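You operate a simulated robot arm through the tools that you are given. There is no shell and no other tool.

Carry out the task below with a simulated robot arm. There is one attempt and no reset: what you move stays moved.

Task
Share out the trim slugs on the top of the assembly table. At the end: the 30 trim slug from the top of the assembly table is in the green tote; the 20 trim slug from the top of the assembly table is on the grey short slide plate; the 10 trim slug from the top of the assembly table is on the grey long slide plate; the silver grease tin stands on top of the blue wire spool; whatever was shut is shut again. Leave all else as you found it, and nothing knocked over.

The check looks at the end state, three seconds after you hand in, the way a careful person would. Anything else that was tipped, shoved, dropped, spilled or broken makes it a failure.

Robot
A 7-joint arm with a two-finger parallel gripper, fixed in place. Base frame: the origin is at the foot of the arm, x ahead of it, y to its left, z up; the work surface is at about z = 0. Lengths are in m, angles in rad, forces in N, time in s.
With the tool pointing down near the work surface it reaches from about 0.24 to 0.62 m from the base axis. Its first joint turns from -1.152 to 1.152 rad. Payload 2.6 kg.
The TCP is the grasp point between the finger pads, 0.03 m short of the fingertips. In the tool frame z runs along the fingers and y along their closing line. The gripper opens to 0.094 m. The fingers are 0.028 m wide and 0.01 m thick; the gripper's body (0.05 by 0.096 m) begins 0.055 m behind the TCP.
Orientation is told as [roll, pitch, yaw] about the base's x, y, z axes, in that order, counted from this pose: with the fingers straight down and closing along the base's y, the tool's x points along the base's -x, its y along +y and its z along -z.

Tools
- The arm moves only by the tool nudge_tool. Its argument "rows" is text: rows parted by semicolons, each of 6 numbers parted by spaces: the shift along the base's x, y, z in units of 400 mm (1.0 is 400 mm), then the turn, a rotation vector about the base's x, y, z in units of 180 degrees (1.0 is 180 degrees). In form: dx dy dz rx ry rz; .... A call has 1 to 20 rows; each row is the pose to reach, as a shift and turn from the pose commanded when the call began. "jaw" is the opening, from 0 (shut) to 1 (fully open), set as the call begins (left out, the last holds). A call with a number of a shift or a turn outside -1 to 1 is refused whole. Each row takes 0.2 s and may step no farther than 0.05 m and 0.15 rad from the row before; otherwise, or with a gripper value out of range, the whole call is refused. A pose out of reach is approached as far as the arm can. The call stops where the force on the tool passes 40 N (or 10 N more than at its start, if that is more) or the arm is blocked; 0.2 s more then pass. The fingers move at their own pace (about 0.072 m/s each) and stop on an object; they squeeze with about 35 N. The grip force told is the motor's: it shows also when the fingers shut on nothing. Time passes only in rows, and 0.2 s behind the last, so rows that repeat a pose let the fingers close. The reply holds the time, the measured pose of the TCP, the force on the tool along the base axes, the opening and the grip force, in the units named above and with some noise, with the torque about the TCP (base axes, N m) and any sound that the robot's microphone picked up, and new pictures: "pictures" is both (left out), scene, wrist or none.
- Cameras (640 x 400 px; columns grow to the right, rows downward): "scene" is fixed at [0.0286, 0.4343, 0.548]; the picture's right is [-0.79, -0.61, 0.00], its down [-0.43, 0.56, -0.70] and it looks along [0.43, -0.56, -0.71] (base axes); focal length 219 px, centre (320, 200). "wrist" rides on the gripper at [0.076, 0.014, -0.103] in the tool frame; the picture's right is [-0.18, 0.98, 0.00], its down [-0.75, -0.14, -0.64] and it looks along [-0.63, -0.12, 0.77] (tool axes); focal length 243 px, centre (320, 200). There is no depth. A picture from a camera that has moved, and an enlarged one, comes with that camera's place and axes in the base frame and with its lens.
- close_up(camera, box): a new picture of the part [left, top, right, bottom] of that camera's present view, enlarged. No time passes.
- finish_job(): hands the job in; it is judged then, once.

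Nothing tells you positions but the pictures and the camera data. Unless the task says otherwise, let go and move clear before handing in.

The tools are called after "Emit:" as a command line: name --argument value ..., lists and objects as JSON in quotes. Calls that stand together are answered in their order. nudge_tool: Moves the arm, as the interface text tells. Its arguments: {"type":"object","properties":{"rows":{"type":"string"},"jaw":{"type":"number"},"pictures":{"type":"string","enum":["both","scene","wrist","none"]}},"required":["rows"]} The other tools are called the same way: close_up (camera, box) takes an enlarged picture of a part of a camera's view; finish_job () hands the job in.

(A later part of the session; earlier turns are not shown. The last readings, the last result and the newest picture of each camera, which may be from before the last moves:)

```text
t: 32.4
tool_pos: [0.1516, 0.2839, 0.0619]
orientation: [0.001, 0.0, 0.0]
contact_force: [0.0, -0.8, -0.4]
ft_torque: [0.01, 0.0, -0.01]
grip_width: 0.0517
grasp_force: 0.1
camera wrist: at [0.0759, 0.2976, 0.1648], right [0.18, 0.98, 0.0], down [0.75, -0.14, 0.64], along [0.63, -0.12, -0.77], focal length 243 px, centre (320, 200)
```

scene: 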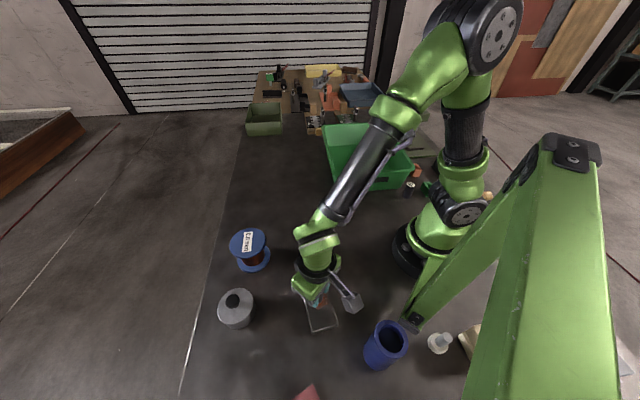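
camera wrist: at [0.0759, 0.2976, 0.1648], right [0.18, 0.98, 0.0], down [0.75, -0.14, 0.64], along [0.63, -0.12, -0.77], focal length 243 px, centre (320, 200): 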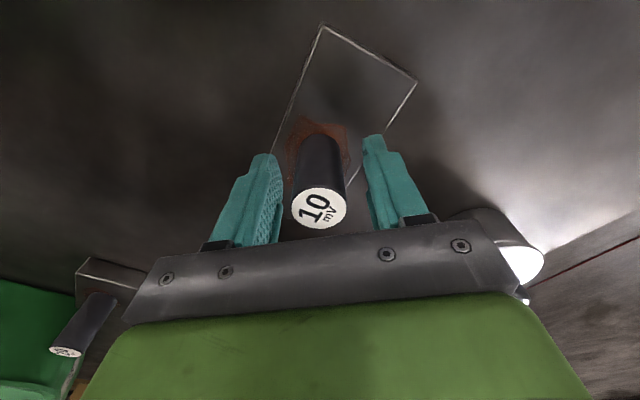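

The 10 slug is standing on the long plate. I'll rise clear with the jaws fully opening, and hover above the silver tin to check its position.

Emit:
nudge_tool --rows "0 0 0.06 0 0 0; 0 0 0.16 0 0 0; 0 0 0.26 0 0 0; 0 0 0.36 0 0 0; 0 0 0.44 0 0 0; 0.0825 0.079 0.44 0 0 0; 0.165 0.158 0.44 0 0 0; 0.2475 0.237 0.44 0 0 0; 0.33 0.316 0.44 0 0 0; 0.33 0.316 0.39 0 0 0; 0.33 0.316 0.39 0 0 0" --jaw 1

Emit:
close_up --camera "wrist" --box '[240, 20, 400, 160]'

Emit:
close_up --camera "scene" --box '[190, 220, 360, 350]'

```text
t: 34.8
tool_pos: [0.2848, 0.4088, 0.2156]
orientation: [0.0, 0.0, 0.001]
contact_force: [0.2, -0.1, -0.3]
ft_torque: [0.0, 0.01, 0.03]
grip_width: 0.0939
grasp_force: 0.0
camera wrist: at [0.209, 0.4242, 0.3192], right [0.18, 0.98, 0.0], down [0.75, -0.14, 0.64], along [0.63, -0.12, -0.77], focal length 243 px, centre (320, 200)
```

scene: 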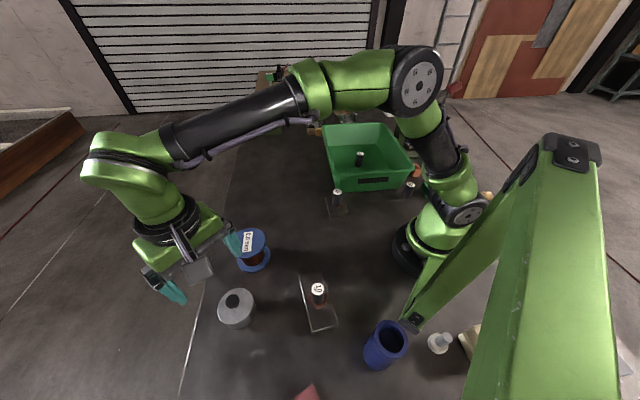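
wrist: 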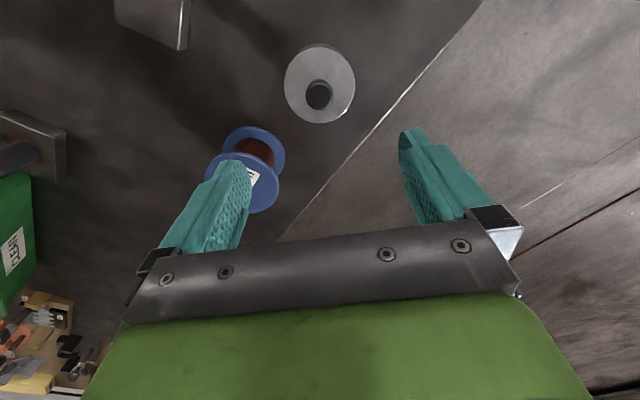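

```text
2.86 times, centred on (320, 90) of wrist
camera zoom: at [0.209, 0.4242, 0.3192], right [0.18, 0.98, 0.0], down [0.75, -0.14, 0.64], along [0.63, -0.12, -0.77], focal length 693 px, centre (320, 514)
```

zoom: 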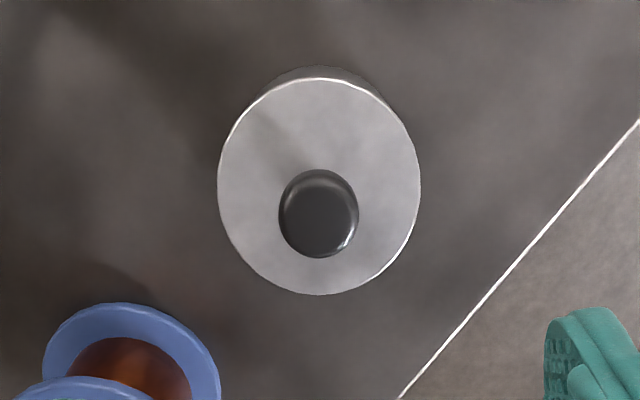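

```text
3.08 times, centred on (275, 285) of scene
camera zoom: at [0.0286, 0.4343, 0.548], right [-0.79, -0.61, 0.0], down [-0.43, 0.56, -0.7], along [0.43, -0.56, -0.71], focal length 675 px, centre (458, -62)
```

zoom: 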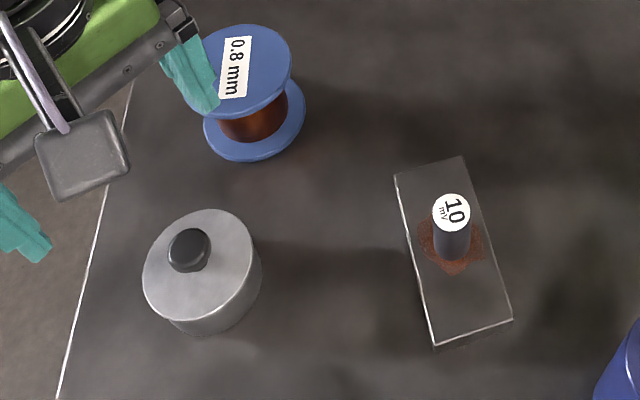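

The tin is directly below, about 79 mm wide and 33 mm tall with a knob on its lid, near (0.283, 0.408). I'll drop to just above it and check finger clearance.

Emit:
nudge_tool --rows "-0.004 -0.001 -0.1 0 0 0; -0.004 -0.001 -0.2 0 0 0; -0.004 -0.001 -0.29 0 0 0; -0.004 -0.001 -0.29 0 0 0"

Emit:
close_up --camera "wrist" --box '[200, 60, 460, 240]'

Emit:
close_up --camera "scene" --box '[160, 200, 320, 340]'

```text
t: 35.8
tool_pos: [0.2832, 0.4106, 0.0984]
orientation: [0.002, 0.0, 0.0]
contact_force: [-0.2, 0.0, -0.7]
ft_torque: [-0.01, 0.0, 0.02]
grip_width: 0.0939
grasp_force: 0.0
camera wrist: at [0.2066, 0.4241, 0.2016], right [0.18, 0.98, 0.0], down [0.75, -0.14, 0.64], along [0.63, -0.12, -0.77], focal length 243 px, centre (320, 200)
```

scene: 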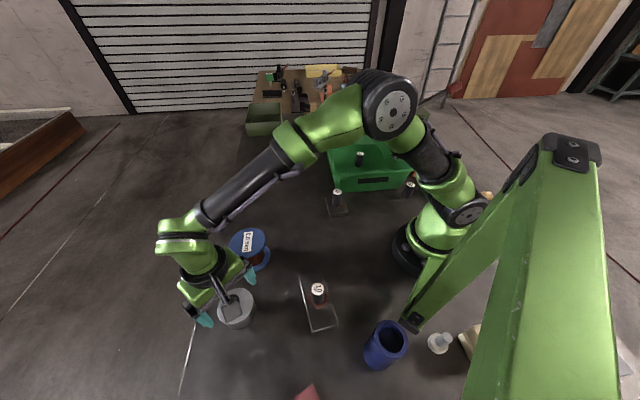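
wrist: 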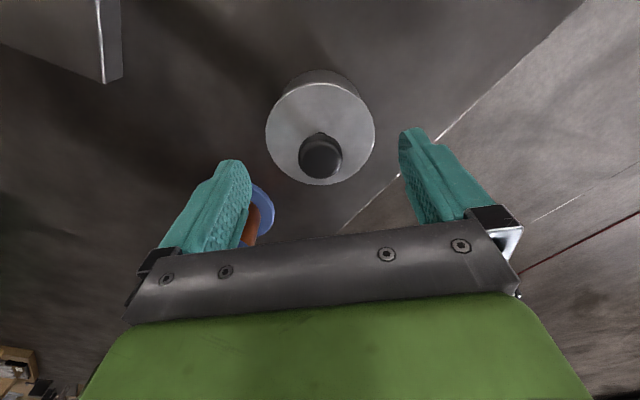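

```text
2.22 times, centred on (330, 150) of wrist
camera zoom: at [0.2066, 0.4241, 0.2016], right [0.18, 0.98, 0.0], down [0.75, -0.14, 0.64], along [0.63, -0.12, -0.77], focal length 539 px, centre (298, 311)
```

zoom: 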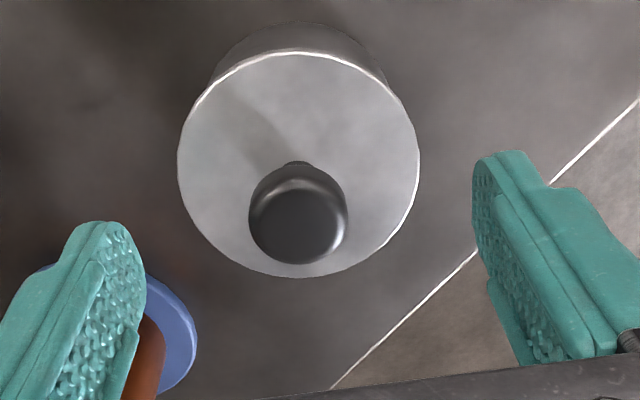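

```text
2.86 times, centred on (240, 270) of scene
camera zoom: at [0.0286, 0.4343, 0.548], right [-0.79, -0.61, 0.0], down [-0.43, 0.56, -0.7], along [0.43, -0.56, -0.71], focal length 627 px, centre (549, 0)
```

zoom: 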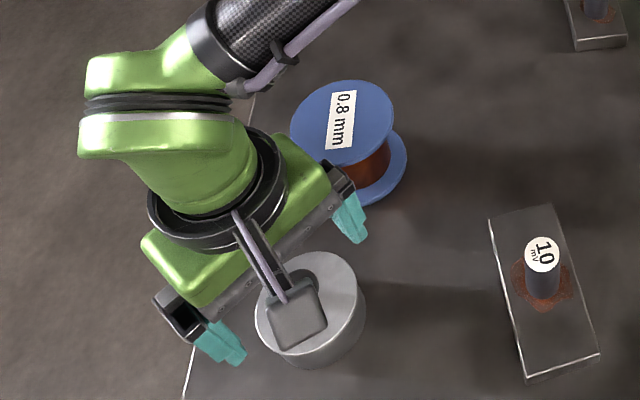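

The tin is centred in y between the fingers. I'll descend slowly so the tips go to about 5 mm above the table beside it.

Emit:
nudge_tool --rows "0.003 0 -0.04 0 0 0; 0.003 0 -0.08 0 0 0; 0.003 0 -0.12 0 0 0; 0.003 0 -0.15 0 0 0; 0.003 0 -0.16 0 0 0"

Emit:
close_up --camera "scene" --box '[160, 220, 320, 340]'

```text
t: 37.0
tool_pos: [0.2844, 0.4092, 0.0359]
orientation: [0.0, 0.001, 0.0]
contact_force: [0.4, 0.0, 0.1]
ft_torque: [0.02, 0.0, -0.01]
grip_width: 0.0941
grasp_force: 0.2
camera wrist: at [0.2079, 0.4234, 0.1383], right [0.18, 0.98, 0.0], down [0.75, -0.14, 0.64], along [0.63, -0.12, -0.77], focal length 243 px, centre (320, 200)
```

scene: 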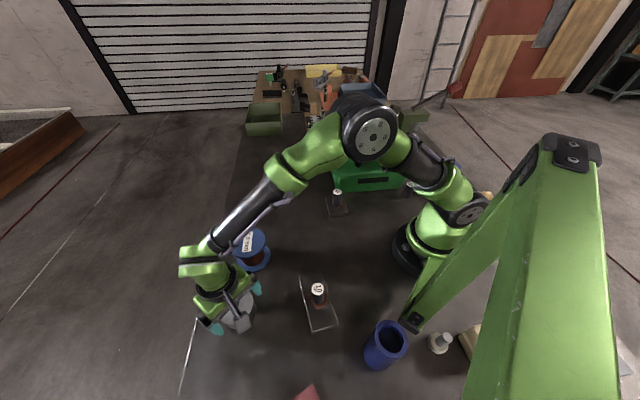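
wrist: 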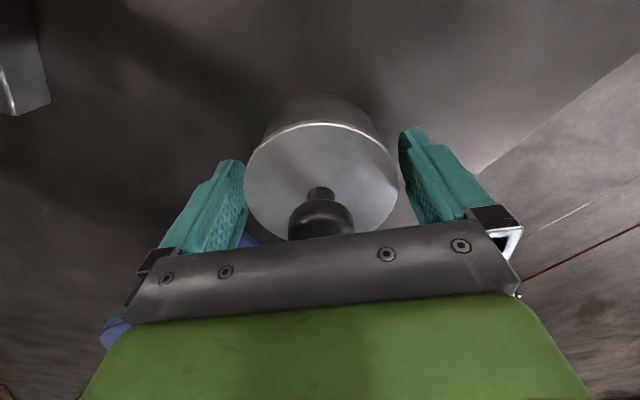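

```text
3.33 times, centred on (240, 280) of scene
camera zoom: at [0.0286, 0.4343, 0.548], right [-0.79, -0.61, 0.0], down [-0.43, 0.56, -0.7], along [0.43, -0.56, -0.71], focal length 731 px, centre (587, -67)
```

zoom: 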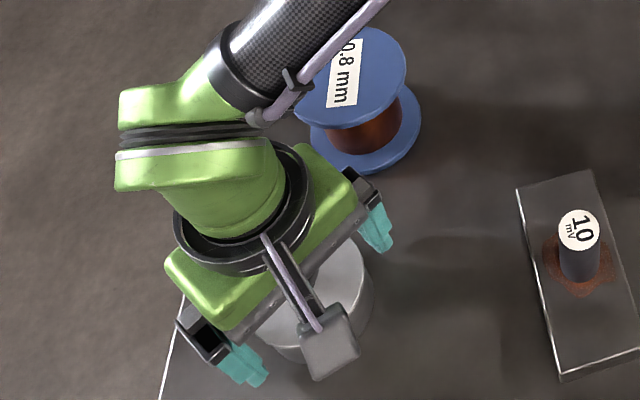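

The tin is centred between the fingers. I'll close on its body.

Emit:
nudge_tool --rows "0 0 0 0 0 0; 0 0 0 0 0 0; 0 0 0 0 0 0; 0 0 0 0 0 0" --jaw 0.5 --pictures "wrist"

```text
t: 38.0
tool_pos: [0.2848, 0.4096, 0.0364]
orientation: [0.0, -0.001, 0.001]
contact_force: [-0.5, -0.3, 0.0]
ft_torque: [-0.02, -0.02, 0.02]
grip_width: 0.0743
grasp_force: 34.8
heard: snap
camera wrist: at [0.2078, 0.4235, 0.1386], right [0.18, 0.98, 0.0], down [0.75, -0.14, 0.64], along [0.63, -0.12, -0.77], focal length 243 px, centre (320, 200)
```

wrist: 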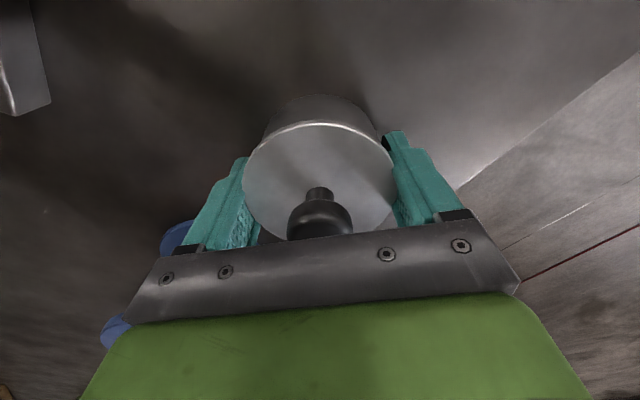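

The fingers have closed at 74 mm and I heard a snap. Before lifting, I'll inspect the tin closely.

Emit:
close_up --camera "wrist" --box '[220, 70, 420, 250]'

Emit:
close_up --camera "scene" --box '[190, 250, 290, 340]'

Emit:
close_up --camera "scene" --box '[240, 120, 440, 340]'

```text
2.22 times, centred on (320, 160) of wrist
camera zoom: at [0.2078, 0.4235, 0.1386], right [0.18, 0.98, 0.0], down [0.75, -0.14, 0.64], along [0.63, -0.12, -0.77], focal length 539 px, centre (320, 289)
```

zoom: 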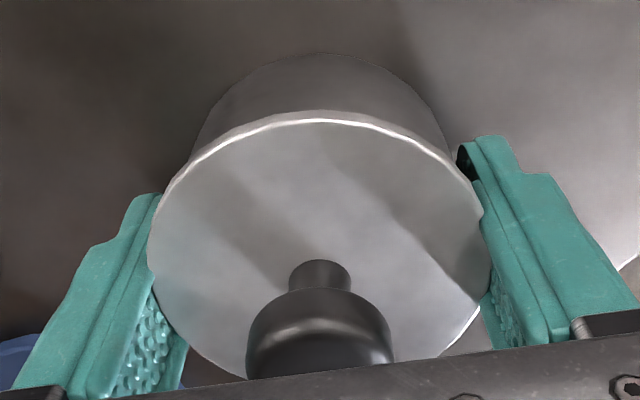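

```text
4.44 times, centred on (240, 295) of scene
camera zoom: at [0.0286, 0.4343, 0.548], right [-0.79, -0.61, 0.0], down [-0.43, 0.56, -0.7], along [0.43, -0.56, -0.71], focal length 975 px, centre (676, -222)
```

zoom: 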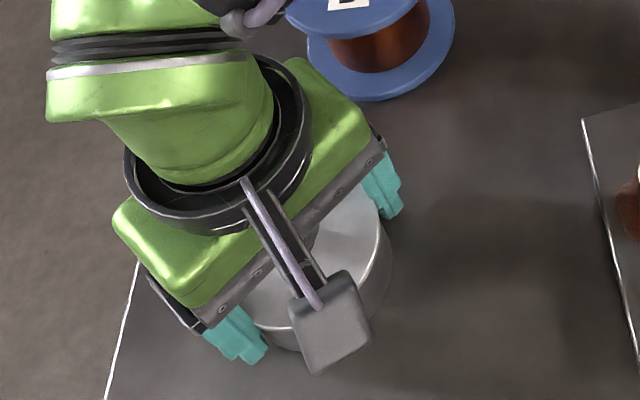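

```text
1.82 times, centred on (340, 230) of scene
camera zoom: at [0.0286, 0.4343, 0.548], right [-0.79, -0.61, 0.0], down [-0.43, 0.56, -0.7], along [0.43, -0.56, -0.71], focal length 399 px, centre (284, 146)
```

zoom: 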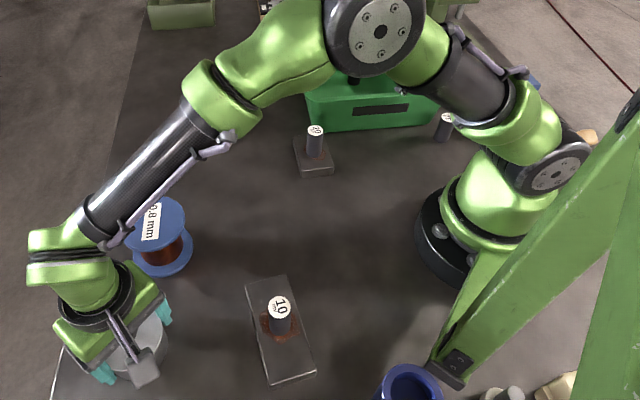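

The tin looks intact with the knob unchanged. I'll make a small test lift and check that body and lid come up together.

Emit:
nudge_tool --rows "0 0 0.01 0 0 0; 0 0 0.025 0 0 0; 0 0 0.05 0 0 0; 0 0 0.05 0 0 0"

Emit:
close_up --camera "wrist" --box '[220, 70, 420, 250]'

Emit:
close_up --camera "scene" --box '[190, 250, 290, 340]'

```text
t: 39.0
tool_pos: [0.2824, 0.4091, 0.0557]
orientation: [0.0, 0.0, 0.001]
contact_force: [0.6, 0.3, -0.9]
ft_torque: [-0.02, 0.0, 0.01]
grip_width: 0.0738
grasp_force: 35.0
camera wrist: at [0.2071, 0.4232, 0.1594], right [0.18, 0.98, 0.0], down [0.75, -0.14, 0.64], along [0.63, -0.12, -0.77], focal length 243 px, centre (320, 200)
```

scene: 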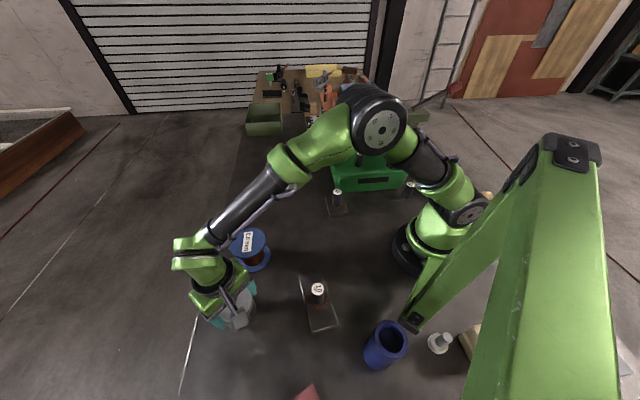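
wrist: 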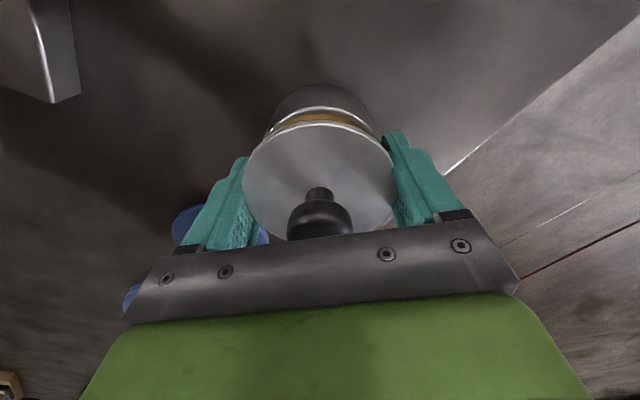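

```text
2.22 times, centred on (320, 160) of wrist
camera zoom: at [0.2071, 0.4232, 0.1594], right [0.18, 0.98, 0.0], down [0.75, -0.14, 0.64], along [0.63, -0.12, -0.77], focal length 539 px, centre (320, 289)
```

zoom: 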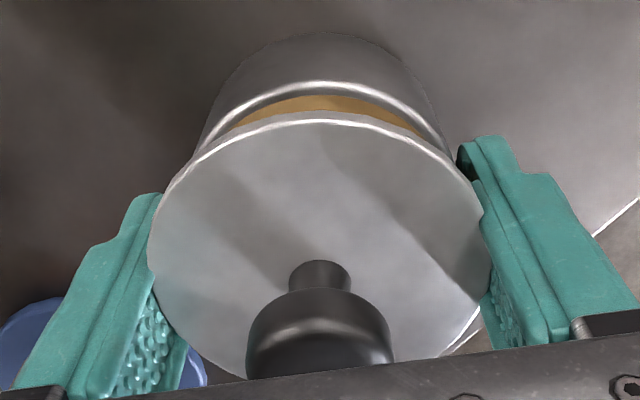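

```text
4.44 times, centred on (240, 295) of scene
camera zoom: at [0.0286, 0.4343, 0.548], right [-0.79, -0.61, 0.0], down [-0.43, 0.56, -0.7], along [0.43, -0.56, -0.71], focal length 975 px, centre (676, -222)
```

zoom: 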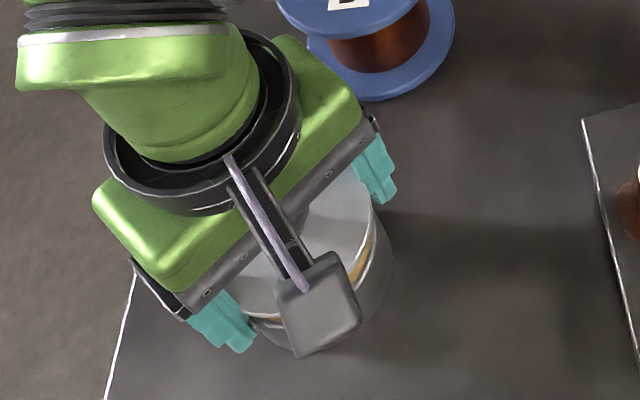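

Important finding: only the lid came up, and the open tin with grease is still on the table. The lid overhangs the body, so I can't grip the closed tin by its sides. I'll set the lid back straight down, then lift it by its knob, move the body, and refit the lid afterward.

Emit:
nudge_tool --rows "0 0 -0.015 0 0 0; 0 0 -0.03 0 0 0; 0 0 -0.04 0 0 0; 0 0 -0.045 0 0 0; 0 0 -0.05 0 0 0" --pictures "wrist"

Emit:
close_up --camera "wrist" --box '[220, 70, 420, 250]'

```text
t: 40.2
tool_pos: [0.2841, 0.4085, 0.0373]
orientation: [-0.001, 0.0, 0.001]
contact_force: [0.5, 0.6, 0.2]
ft_torque: [0.01, 0.03, -0.03]
grip_width: 0.0741
grasp_force: 35.0
camera wrist: at [0.2079, 0.4229, 0.1396], right [0.18, 0.98, 0.0], down [0.75, -0.14, 0.64], along [0.63, -0.12, -0.77], focal length 243 px, centre (320, 200)
```

wrist: 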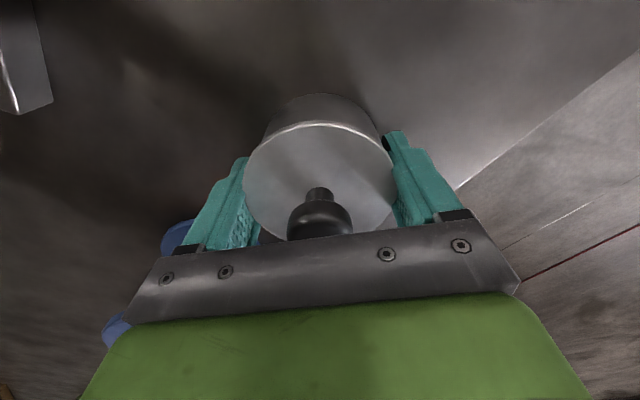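

```text
2.22 times, centred on (320, 160) of wrist
camera zoom: at [0.2079, 0.4229, 0.1396], right [0.18, 0.98, 0.0], down [0.75, -0.14, 0.64], along [0.63, -0.12, -0.77], focal length 539 px, centre (320, 289)
```

zoom: 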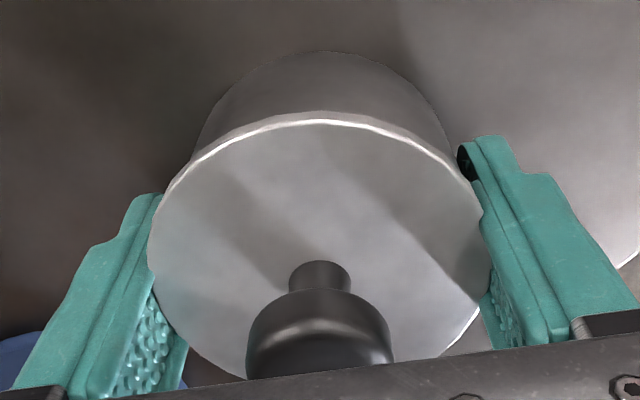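

The lid is visually back in place with no contact force yet. I'll press down slightly to seat it.

Emit:
nudge_tool --rows "0 0 -0.002 0 0 0; 0 0 -0.004 0 0 0; 0 0 -0.004 0 0 0" --pictures "none"

```text
t: 41.0
tool_pos: [0.2841, 0.4091, 0.0356]
orientation: [0.001, -0.001, 0.0]
contact_force: [0.8, -0.1, 0.3]
ft_torque: [0.03, 0.0, 0.03]
grip_width: 0.0742
grasp_force: 34.8
```

Emit:
nudge_tool --rows "0 0 -0.002 0 0 0; 0 0 -0.004 0 0 0; 0 0 -0.004 0 0 0" --pictures "wrist"

Emit:
close_up --camera "wrist" --box '[220, 70, 420, 250]'

Emit:
close_up --camera "scene" --box '[190, 250, 290, 340]'

```text
t: 41.8
tool_pos: [0.2845, 0.41, 0.0351]
orientation: [-0.001, 0.002, -0.001]
contact_force: [-0.2, 0.0, -0.2]
ft_torque: [-0.04, -0.01, 0.0]
grip_width: 0.0741
grasp_force: 35.6
camera wrist: at [0.2079, 0.4233, 0.137], right [0.18, 0.98, 0.0], down [0.75, -0.14, 0.64], along [0.63, -0.12, -0.77], focal length 243 px, centre (320, 200)
```

wrist: 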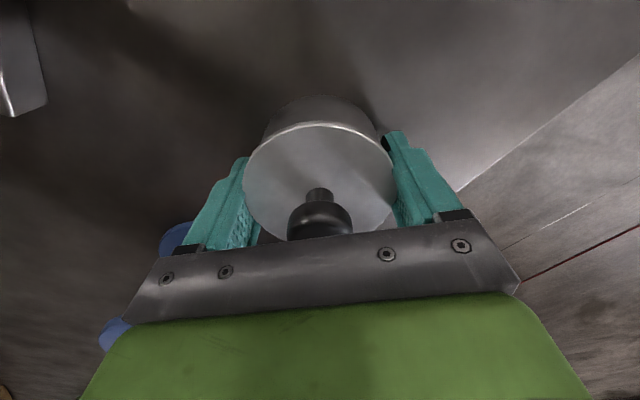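

```text
2.22 times, centred on (320, 160) of wrist
camera zoom: at [0.2079, 0.4233, 0.137], right [0.18, 0.98, 0.0], down [0.75, -0.14, 0.64], along [0.63, -0.12, -0.77], focal length 539 px, centre (320, 289)
```

zoom: 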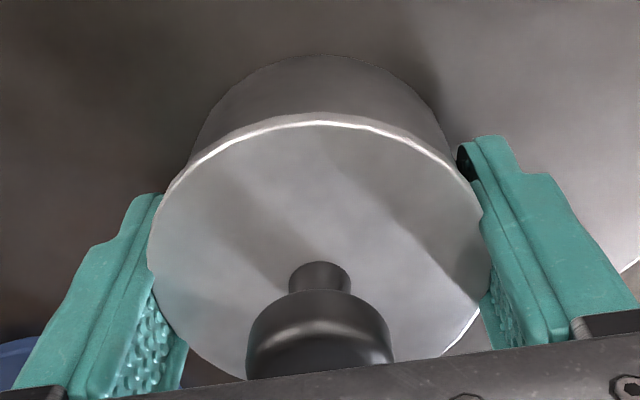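

```text
4.44 times, centred on (240, 295) of scene
camera zoom: at [0.0286, 0.4343, 0.548], right [-0.79, -0.61, 0.0], down [-0.43, 0.56, -0.7], along [0.43, -0.56, -0.71], focal length 975 px, centre (676, -222)
```

zoom: 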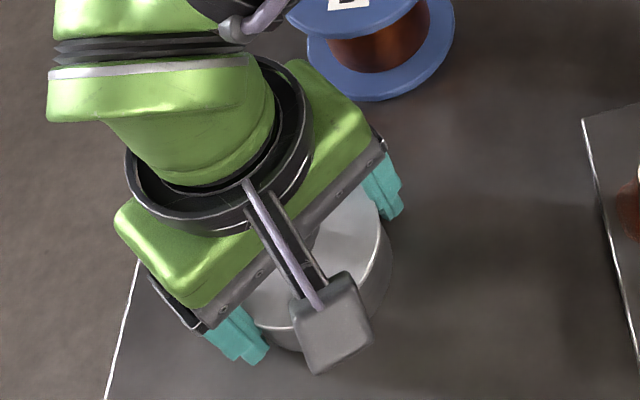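

There is still no contact and the fingertips are close to the table. I'll ease down one more millimetre and then let the lid settle by opening.

Emit:
nudge_tool --rows "0 0 -0.002 0 0 0; 0 0 -0.003 0 0 0; 0 0 -0.003 0 0 0" --pictures "none"

```text
t: 42.6
tool_pos: [0.2843, 0.4089, 0.0344]
orientation: [0.003, -0.002, 0.001]
contact_force: [-2.1, -4.3, 14.3]
ft_torque: [0.0, 0.09, -0.01]
grip_width: 0.0741
grasp_force: 35.3
```

Contact is now at 14 N, so the lid is seated on the body. I'll relieve the force and open the fingers fully.

Emit:
nudge_tool --rows "0 0 0.001 0 0 0; 0 0 0.001 0 0 0; 0 0 0.001 0 0 0; 0 0 0.001 0 0 0" --jaw 1 --pictures "wrist"

Emit:
close_up --camera "wrist" --box '[220, 70, 420, 250]'

```text
t: 43.6
tool_pos: [0.2848, 0.4096, 0.0336]
orientation: [0.001, -0.001, -0.001]
contact_force: [0.1, 0.8, 0.0]
ft_torque: [0.03, -0.03, 0.01]
grip_width: 0.0937
grasp_force: 0.1
heard: snap
camera wrist: at [0.2076, 0.4234, 0.1359], right [0.18, 0.98, 0.0], down [0.75, -0.14, 0.64], along [0.63, -0.12, -0.77], focal length 243 px, centre (320, 200)
```

wrist: 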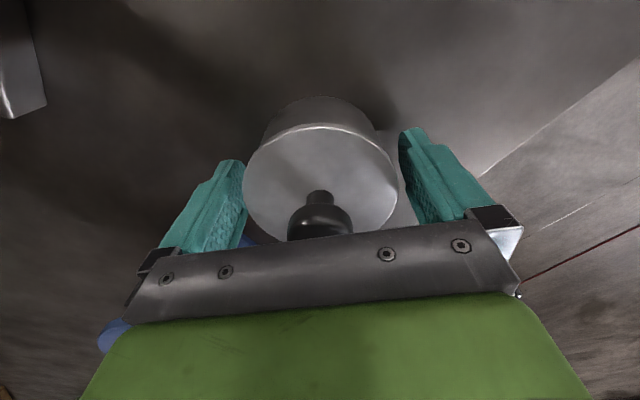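

```text
2.22 times, centred on (320, 160) of wrist
camera zoom: at [0.2076, 0.4234, 0.1359], right [0.18, 0.98, 0.0], down [0.75, -0.14, 0.64], along [0.63, -0.12, -0.77], focal length 539 px, centre (320, 289)
```

zoom: 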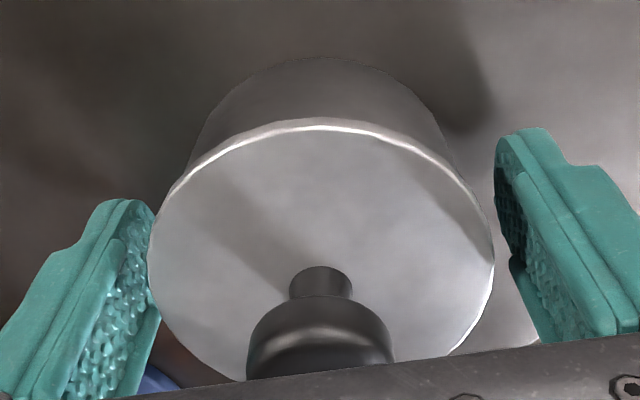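

The lid snapped shut again on release, so the tin is intact and closed. The lid unlatches when gripped. Next I'll rise so the tips are just above the lid and grip the knob instead.

Emit:
nudge_tool --rows "0 0 0.04 0 0 0; 0 0 0.08 0 0 0; 0 0 0.122 0 0 0; 0 0 0.122 0 0 0"

Emit:
close_up --camera "wrist" --box '[220, 70, 420, 250]'

Emit:
close_up --camera "scene" --box '[160, 230, 300, 340]'

```text
t: 44.6
tool_pos: [0.2858, 0.4097, 0.0821]
orientation: [0.0, -0.001, -0.001]
contact_force: [0.4, 0.1, 0.1]
ft_torque: [0.04, 0.0, 0.01]
grip_width: 0.0939
grasp_force: 0.0
camera wrist: at [0.2086, 0.4232, 0.1842], right [0.18, 0.98, 0.0], down [0.75, -0.14, 0.64], along [0.63, -0.12, -0.77], focal length 243 px, centre (320, 200)
```

scene: 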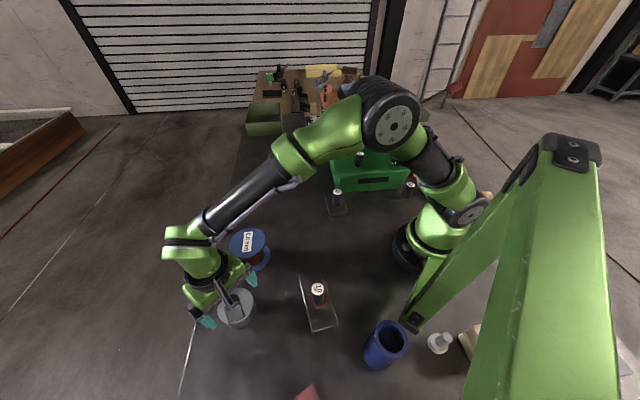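
wrist: 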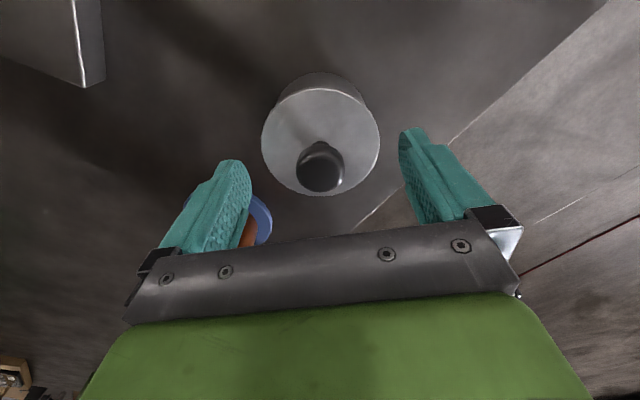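

```text
2.22 times, centred on (320, 160) of wrist
camera zoom: at [0.2086, 0.4232, 0.1842], right [0.18, 0.98, 0.0], down [0.75, -0.14, 0.64], along [0.63, -0.12, -0.77], focal length 539 px, centre (320, 289)
```

zoom: 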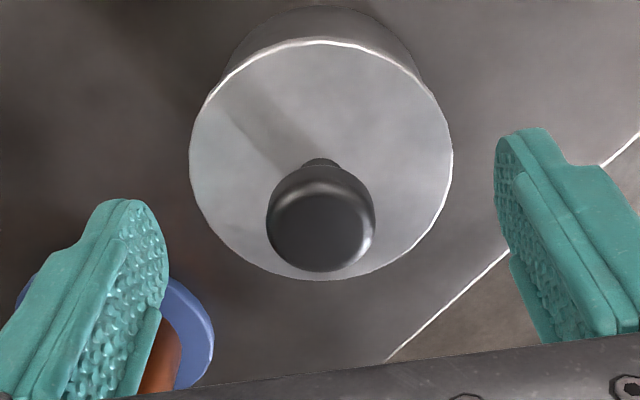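

```text
3.64 times, centred on (230, 285) of scene
camera zoom: at [0.0286, 0.4343, 0.548], right [-0.79, -0.61, 0.0], down [-0.43, 0.56, -0.7], along [0.43, -0.56, -0.71], focal length 798 px, centre (647, -109)
```

zoom: 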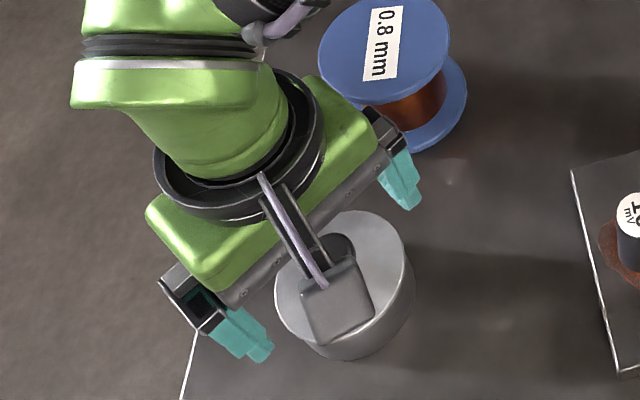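

The fingertips sit just above the lid and straddle the knob, which tops out near z≈0.07. I'll close on the knob.

Emit:
nudge_tool --rows "0 0 0 0 0 0; 0 0 0 0 0 0; 0 0 0 0 0 0; 0 0 0 0 0 0; 0 0 0 0 0 0" --jaw 0 --pictures "wrist"

Emit:
close_up --camera "wrist" --box '[220, 70, 420, 250]'

```text
t: 45.8
tool_pos: [0.2843, 0.4095, 0.081]
orientation: [0.0, 0.0, 0.0]
contact_force: [-0.1, -0.3, 2.1]
ft_torque: [-0.03, 0.01, 0.0]
grip_width: 0.0261
grasp_force: 35.3
heard: snap
camera wrist: at [0.2086, 0.4232, 0.1842], right [0.18, 0.98, 0.0], down [0.75, -0.14, 0.64], along [0.63, -0.12, -0.77], focal length 243 px, centre (320, 200)
```

wrist: 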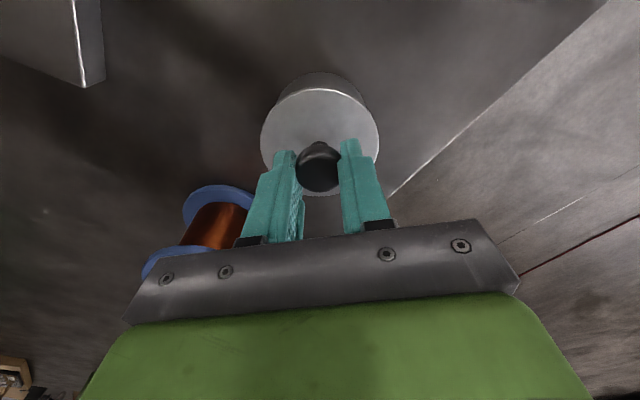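

```text
2.22 times, centred on (320, 160) of wrist
camera zoom: at [0.2086, 0.4232, 0.1842], right [0.18, 0.98, 0.0], down [0.75, -0.14, 0.64], along [0.63, -0.12, -0.77], focal length 539 px, centre (320, 289)
```

zoom: 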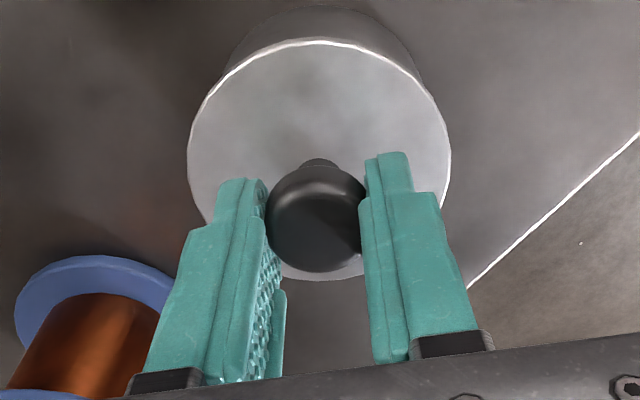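

The knob is gripped and the lid has unlatched. I'll lift the lid straight up and carry it to a free spot at (0.43, 0.16).

Emit:
nudge_tool --rows "0 0 0.02 0 0 0; 0 0 0.06 0 0 0; 0 0 0.14 0 0 0; 0 0 0.24 0 0 0; 0 0 0.34 0 0 0; 0 0 0.37 0 0 0; 0 0 0.37 0 0 0"

Emit:
close_up --camera "scene" --box '[140, 200, 320, 340]'

Emit:
close_up --camera "wrist" --box '[220, 30, 420, 220]'

```text
t: 47.4
tool_pos: [0.2854, 0.4101, 0.2304]
orientation: [0.0, 0.001, 0.001]
contact_force: [0.5, 0.7, -0.3]
ft_torque: [-0.01, -0.01, -0.01]
grip_width: 0.0256
grasp_force: 35.1
camera wrist: at [0.2076, 0.4241, 0.3332], right [0.18, 0.98, 0.0], down [0.75, -0.14, 0.64], along [0.63, -0.12, -0.77], focal length 243 px, centre (320, 200)
```

scene: 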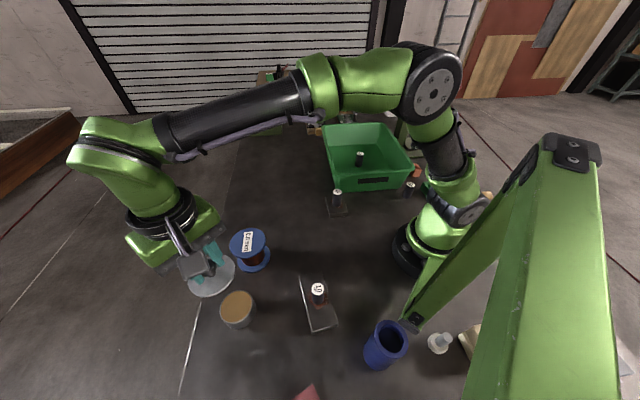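
wrist: 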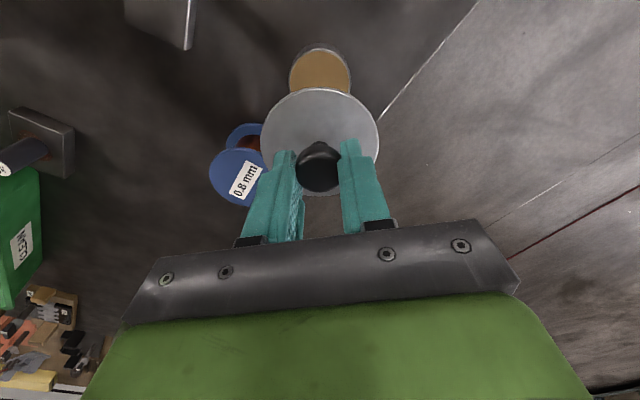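

```text
2.86 times, centred on (230, 270) of scene
camera zoom: at [0.0286, 0.4343, 0.548], right [-0.79, -0.61, 0.0], down [-0.43, 0.56, -0.7], along [0.43, -0.56, -0.71], focal length 627 px, centre (577, 0)
```

zoom: 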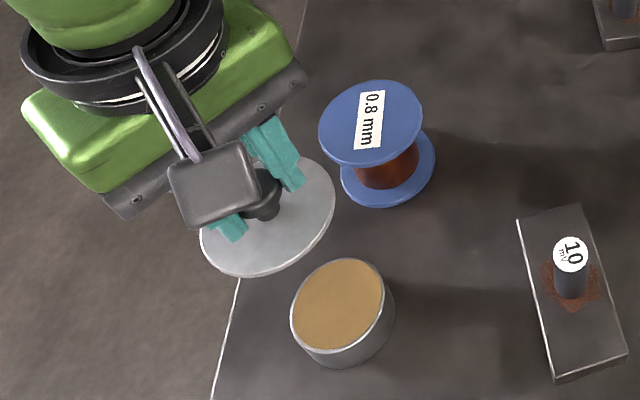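

```text
2.11 times, centred on (320, 125) of wrist
camera zoom: at [0.2076, 0.4241, 0.3332], right [0.18, 0.98, 0.0], down [0.75, -0.14, 0.64], along [0.63, -0.12, -0.77], focal length 511 px, centre (320, 358)
```

zoom: 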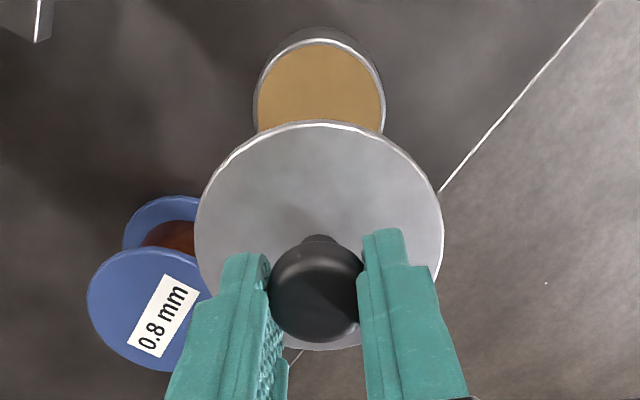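

The lid is off and the tin body is undisturbed. I'll carry the lid to the free area.

Emit:
nudge_tool --rows "0.061 -0.1035 0 0 0 0; 0.122 -0.207 0 0 0 0; 0.183 -0.3105 0 0 0 0; 0.244 -0.414 0 0 0 0; 0.305 -0.5175 0 0 0 0; 0.366 -0.621 0 0 0 0; 0.366 -0.621 -0.1 0 0 0; 0.366 -0.621 -0.2 0 0 0; 0.366 -0.621 -0.3 0 0 0; 0.366 -0.621 -0.4 0 0 0; 0.366 -0.621 -0.4 0 0 0"

Emit:
close_up --camera "scene" --box '[200, 130, 340, 260]'

```text
t: 49.8
tool_pos: [0.4282, 0.1626, 0.07]
orientation: [0.001, 0.0, 0.001]
contact_force: [0.1, 0.0, -1.0]
ft_torque: [0.0, 0.01, 0.01]
grip_width: 0.0261
grasp_force: 35.1
camera wrist: at [0.3518, 0.1764, 0.1728], right [0.18, 0.98, 0.0], down [0.75, -0.14, 0.64], along [0.63, -0.12, -0.77], focal length 243 px, centre (320, 200)
```

scene: 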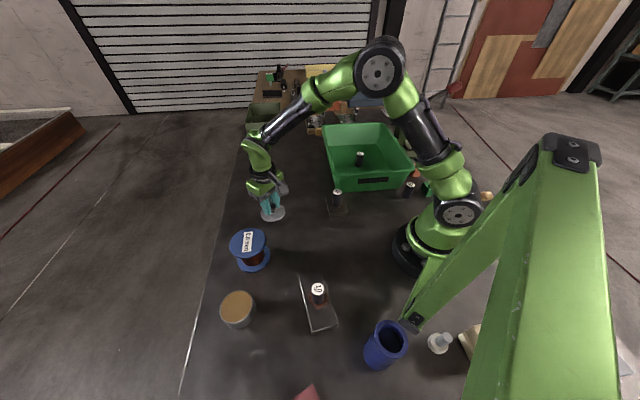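
wrist: 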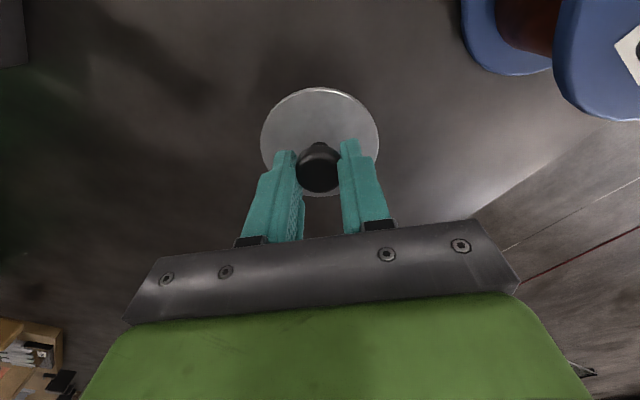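

```text
3.08 times, centred on (270, 195) of scene
camera zoom: at [0.0286, 0.4343, 0.548], right [-0.79, -0.61, 0.0], down [-0.43, 0.56, -0.7], along [0.43, -0.56, -0.71], focal length 675 px, centre (474, 215)
```

zoom: 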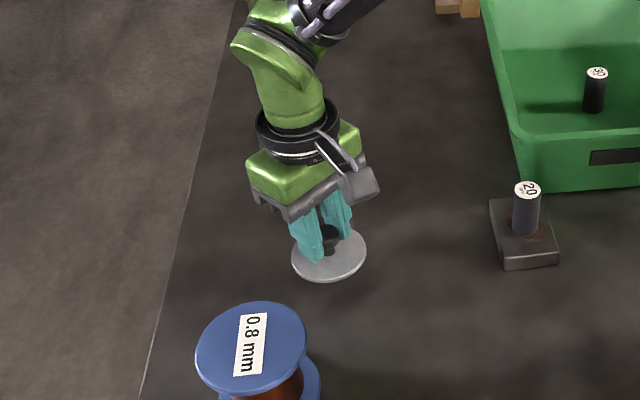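

I'm over the free spot with the lid about 3 cm up. I'll lower it gently to the table.

Emit:
nudge_tool --rows "0 0 -0.02 0 0 0; 0 0 -0.04 0 0 0; 0 0 -0.05 0 0 0; 0 0 -0.055 0 0 0; 0 0 -0.06 0 0 0" --pictures "none"

```text
t: 51.0
tool_pos: [0.4308, 0.1597, 0.046]
orientation: [0.001, -0.001, -0.001]
contact_force: [0.4, 0.5, -0.6]
ft_torque: [-0.04, -0.01, -0.01]
grip_width: 0.0259
grasp_force: 34.6
```

Emit:
nudge_tool --rows "0 0 -0.003 0 0 0; 0 0 -0.006 0 0 0; 0 0 -0.009 0 0 0" --pictures "scene"

Emit:
close_up --camera "scene" --box '[230, 160, 310, 240]'

```text
t: 51.8
tool_pos: [0.4302, 0.1611, 0.0427]
orientation: [0.001, 0.0, 0.0]
contact_force: [-0.7, -0.2, -0.8]
ft_torque: [0.0, 0.0, 0.0]
grip_width: 0.0257
grasp_force: 35.1
```

scene: 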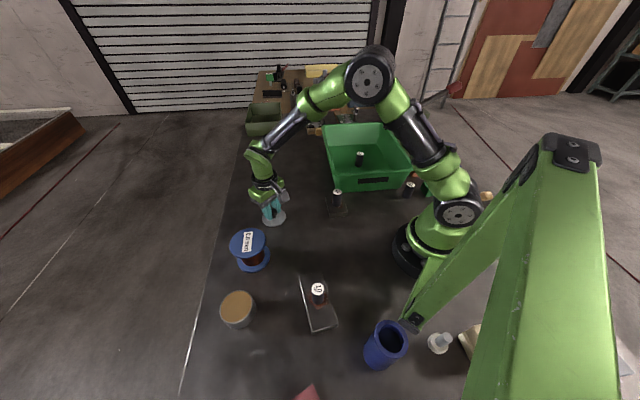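

```text
5.00 times, centred on (270, 200) of scene
camera zoom: at [0.0286, 0.4343, 0.548], right [-0.79, -0.61, 0.0], down [-0.43, 0.56, -0.7], along [0.43, -0.56, -0.71], focal length 1097 px, centre (570, 200)
```

zoom: 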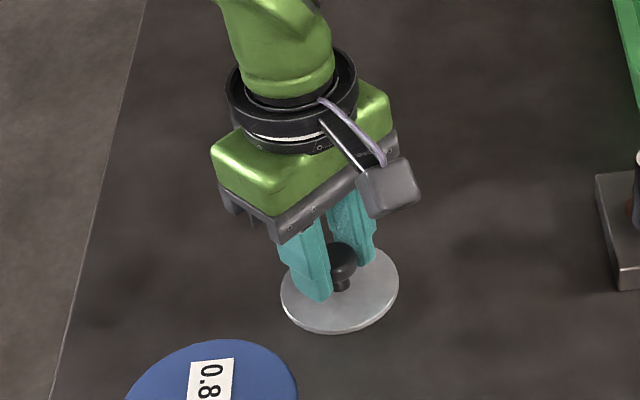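

Still not touching. I'll continue in 1 mm steps.

Emit:
nudge_tool --rows "0 0 -0.0025 0 0 0; 0 0 -0.005 0 0 0; 0 0 -0.0075 0 0 0" --pictures "none"

```text
t: 52.6
tool_pos: [0.431, 0.1607, 0.0404]
orientation: [0.001, -0.002, -0.001]
contact_force: [-11.8, -4.9, 29.3]
ft_torque: [-0.19, 0.67, 0.08]
grip_width: 0.0258
grasp_force: 34.9
```

The lid has touched the table at 29 N. I'll back off slightly and release.

Emit:
nudge_tool --rows "0 0 0.001 0 0 0; 0 0 0.002 0 0 0; 0 0 0.0025 0 0 0" --pictures "none"

Emit:
nudge_tool --rows "0 0 0 0 0 0; 0 0 0 0 0 0; 0 0 0 0 0 0" --jaw 0.6 --pictures "wrist"

```text
t: 53.4
tool_pos: [0.4316, 0.161, 0.0413]
orientation: [-0.001, -0.006, 0.001]
contact_force: [4.4, -0.1, 15.1]
ft_torque: [0.03, -0.04, 0.13]
grip_width: 0.0255
grasp_force: 34.5
```

```text
t: 54.2
tool_pos: [0.4307, 0.1609, 0.0408]
orientation: [-0.001, 0.001, 0.0]
contact_force: [-0.2, -0.1, -0.2]
ft_torque: [-0.01, -0.02, 0.0]
grip_width: 0.0563
grasp_force: 0.0
camera wrist: at [0.3534, 0.175, 0.1434], right [0.18, 0.98, 0.0], down [0.75, -0.14, 0.64], along [0.63, -0.12, -0.77], focal length 243 px, centre (320, 200)
```

wrist: 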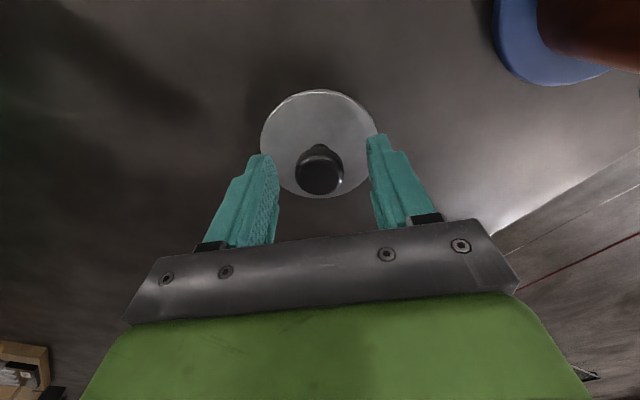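

The lid is resting flat at (0.43, 0.16). I'll rise and return above the tin body with the jaws open.

Emit:
nudge_tool --rows "0 0 0.06 0 0 0; 0 0 0.16 0 0 0; 0 0 0.28 0 0 0; 0 0 0.4 0 0 0; -0.061 0.1035 0.4 0 0 0; -0.122 0.207 0.4 0 0 0; -0.183 0.3105 0.4 0 0 0; -0.244 0.414 0.4 0 0 0; -0.305 0.5175 0.4 0 0 0; -0.366 0.621 0.4 0 0 0; -0.366 0.621 0.3 0 0 0; -0.366 0.621 0.2 0 0 0; -0.366 0.621 0.2 0 0 0" --jaw 1

Emit:
close_up --camera "wrist" --box '[200, 40, 440, 200]'

Emit:
close_up --camera "scene" --box '[200, 150, 340, 260]'

```text
t: 57.0
tool_pos: [0.2822, 0.4074, 0.1209]
orientation: [0.0, 0.001, 0.001]
contact_force: [0.2, 0.7, 0.4]
ft_torque: [0.03, 0.02, 0.0]
grip_width: 0.0941
grasp_force: 0.0
camera wrist: at [0.2062, 0.4212, 0.2222], right [0.18, 0.98, 0.0], down [0.75, -0.14, 0.64], along [0.63, -0.12, -0.77], focal length 243 px, centre (320, 200)
```

scene: 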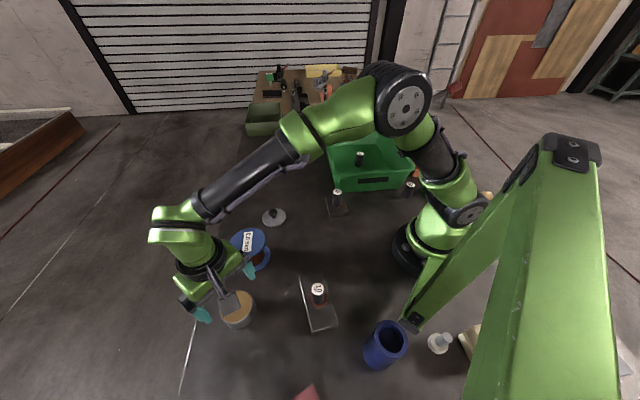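
wrist: 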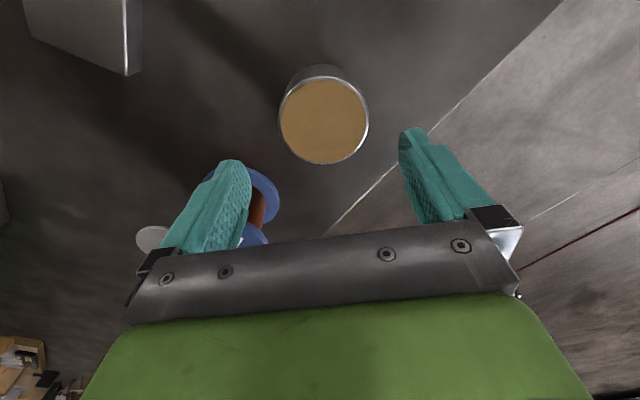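

```text
2.50 times, centred on (320, 120) of wrist
camera zoom: at [0.2062, 0.4212, 0.2222], right [0.18, 0.98, 0.0], down [0.75, -0.14, 0.64], along [0.63, -0.12, -0.77], focal length 606 px, centre (320, 400)
```

zoom: 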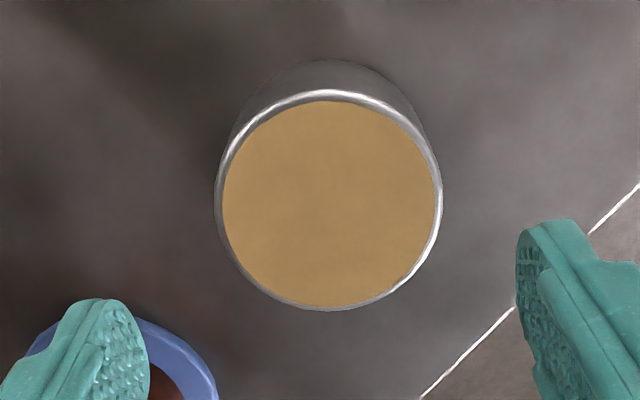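

```text
3.64 times, centred on (270, 205) of scene
camera zoom: at [0.0286, 0.4343, 0.548], right [-0.79, -0.61, 0.0], down [-0.43, 0.56, -0.7], along [0.43, -0.56, -0.71], focal length 798 px, centre (502, 182)
```

zoom: 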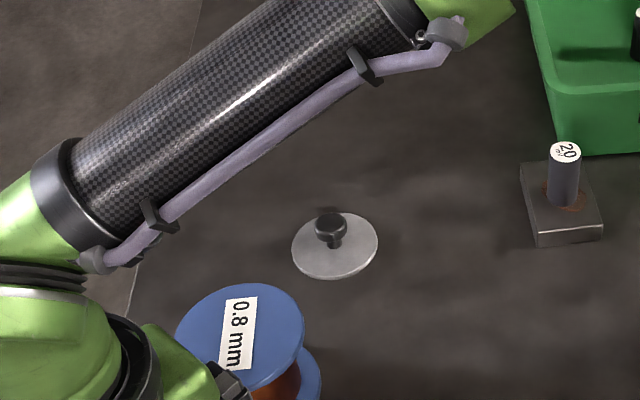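

The body sits about 2–3 mm to +y of the tool axis. I'll correct, descend around it and check before gripping.

Emit:
nudge_tool --rows "-0.002 0.0065 -0.06 0 0 0; -0.002 0.0065 -0.12 0 0 0; -0.002 0.0065 -0.17 0 0 0; -0.002 0.0065 -0.205 0 0 0; -0.002 0.0065 -0.218 0 0 0" --pictures "wrist"

Emit:
close_up --camera "wrist" --box '[200, 70, 440, 250]'

```text
t: 58.2
tool_pos: [0.283, 0.411, 0.0346]
orientation: [-0.001, 0.001, 0.001]
contact_force: [0.0, -0.1, 0.5]
ft_torque: [0.0, 0.03, 0.07]
grip_width: 0.094
grasp_force: 0.2
camera wrist: at [0.2064, 0.4253, 0.136], right [0.18, 0.98, 0.0], down [0.75, -0.14, 0.64], along [0.63, -0.12, -0.77], focal length 243 px, centre (320, 200)
```

wrist: 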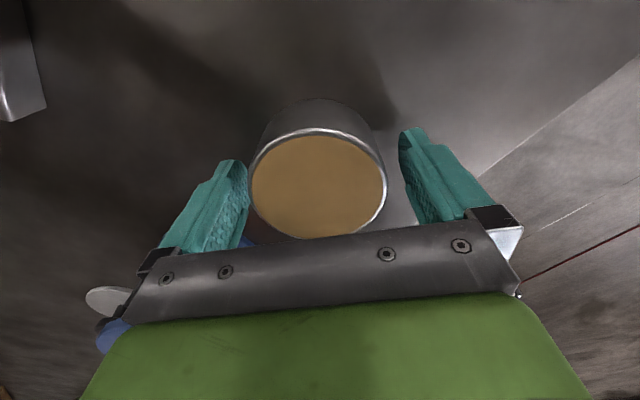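

```text
2.22 times, centred on (320, 160) of wrist
camera zoom: at [0.2064, 0.4253, 0.136], right [0.18, 0.98, 0.0], down [0.75, -0.14, 0.64], along [0.63, -0.12, -0.77], focal length 539 px, centre (320, 289)
```

zoom: 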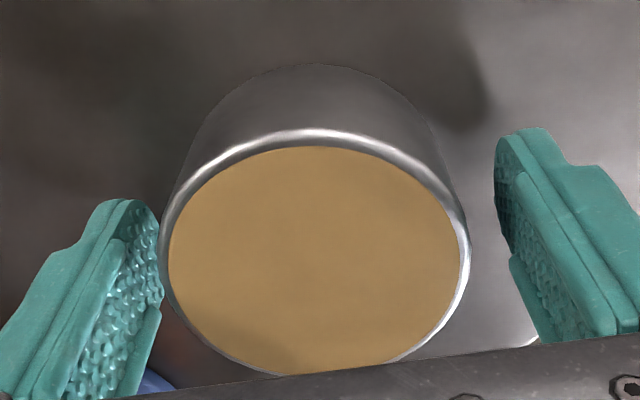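

The body is well centred. I'll close on it.

Emit:
nudge_tool --rows "0 0 0 0 0 0; 0 0 0 0 0 0; 0 0 0 0 0 0; 0 0 0 0 0 0" --jaw 0.5 --pictures "wrist"

```text
t: 59.2
tool_pos: [0.2819, 0.4109, 0.0338]
orientation: [0.0, -0.002, 0.001]
contact_force: [0.8, -1.6, 0.6]
ft_torque: [-0.1, 0.11, 0.09]
grip_width: 0.0707
grasp_force: 35.2
camera wrist: at [0.2065, 0.4251, 0.1359], right [0.18, 0.98, 0.0], down [0.75, -0.14, 0.64], along [0.63, -0.12, -0.77], focal length 243 px, centre (320, 200)
```

wrist: 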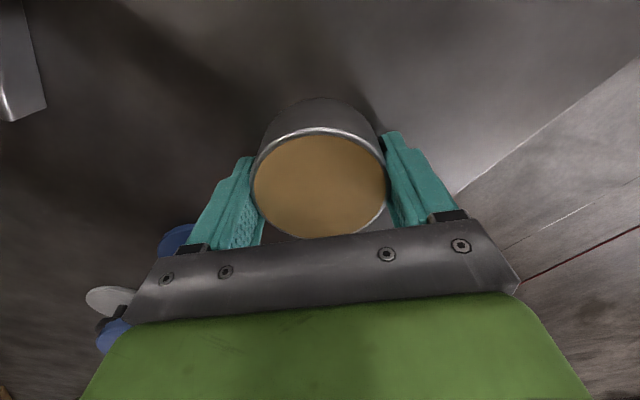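

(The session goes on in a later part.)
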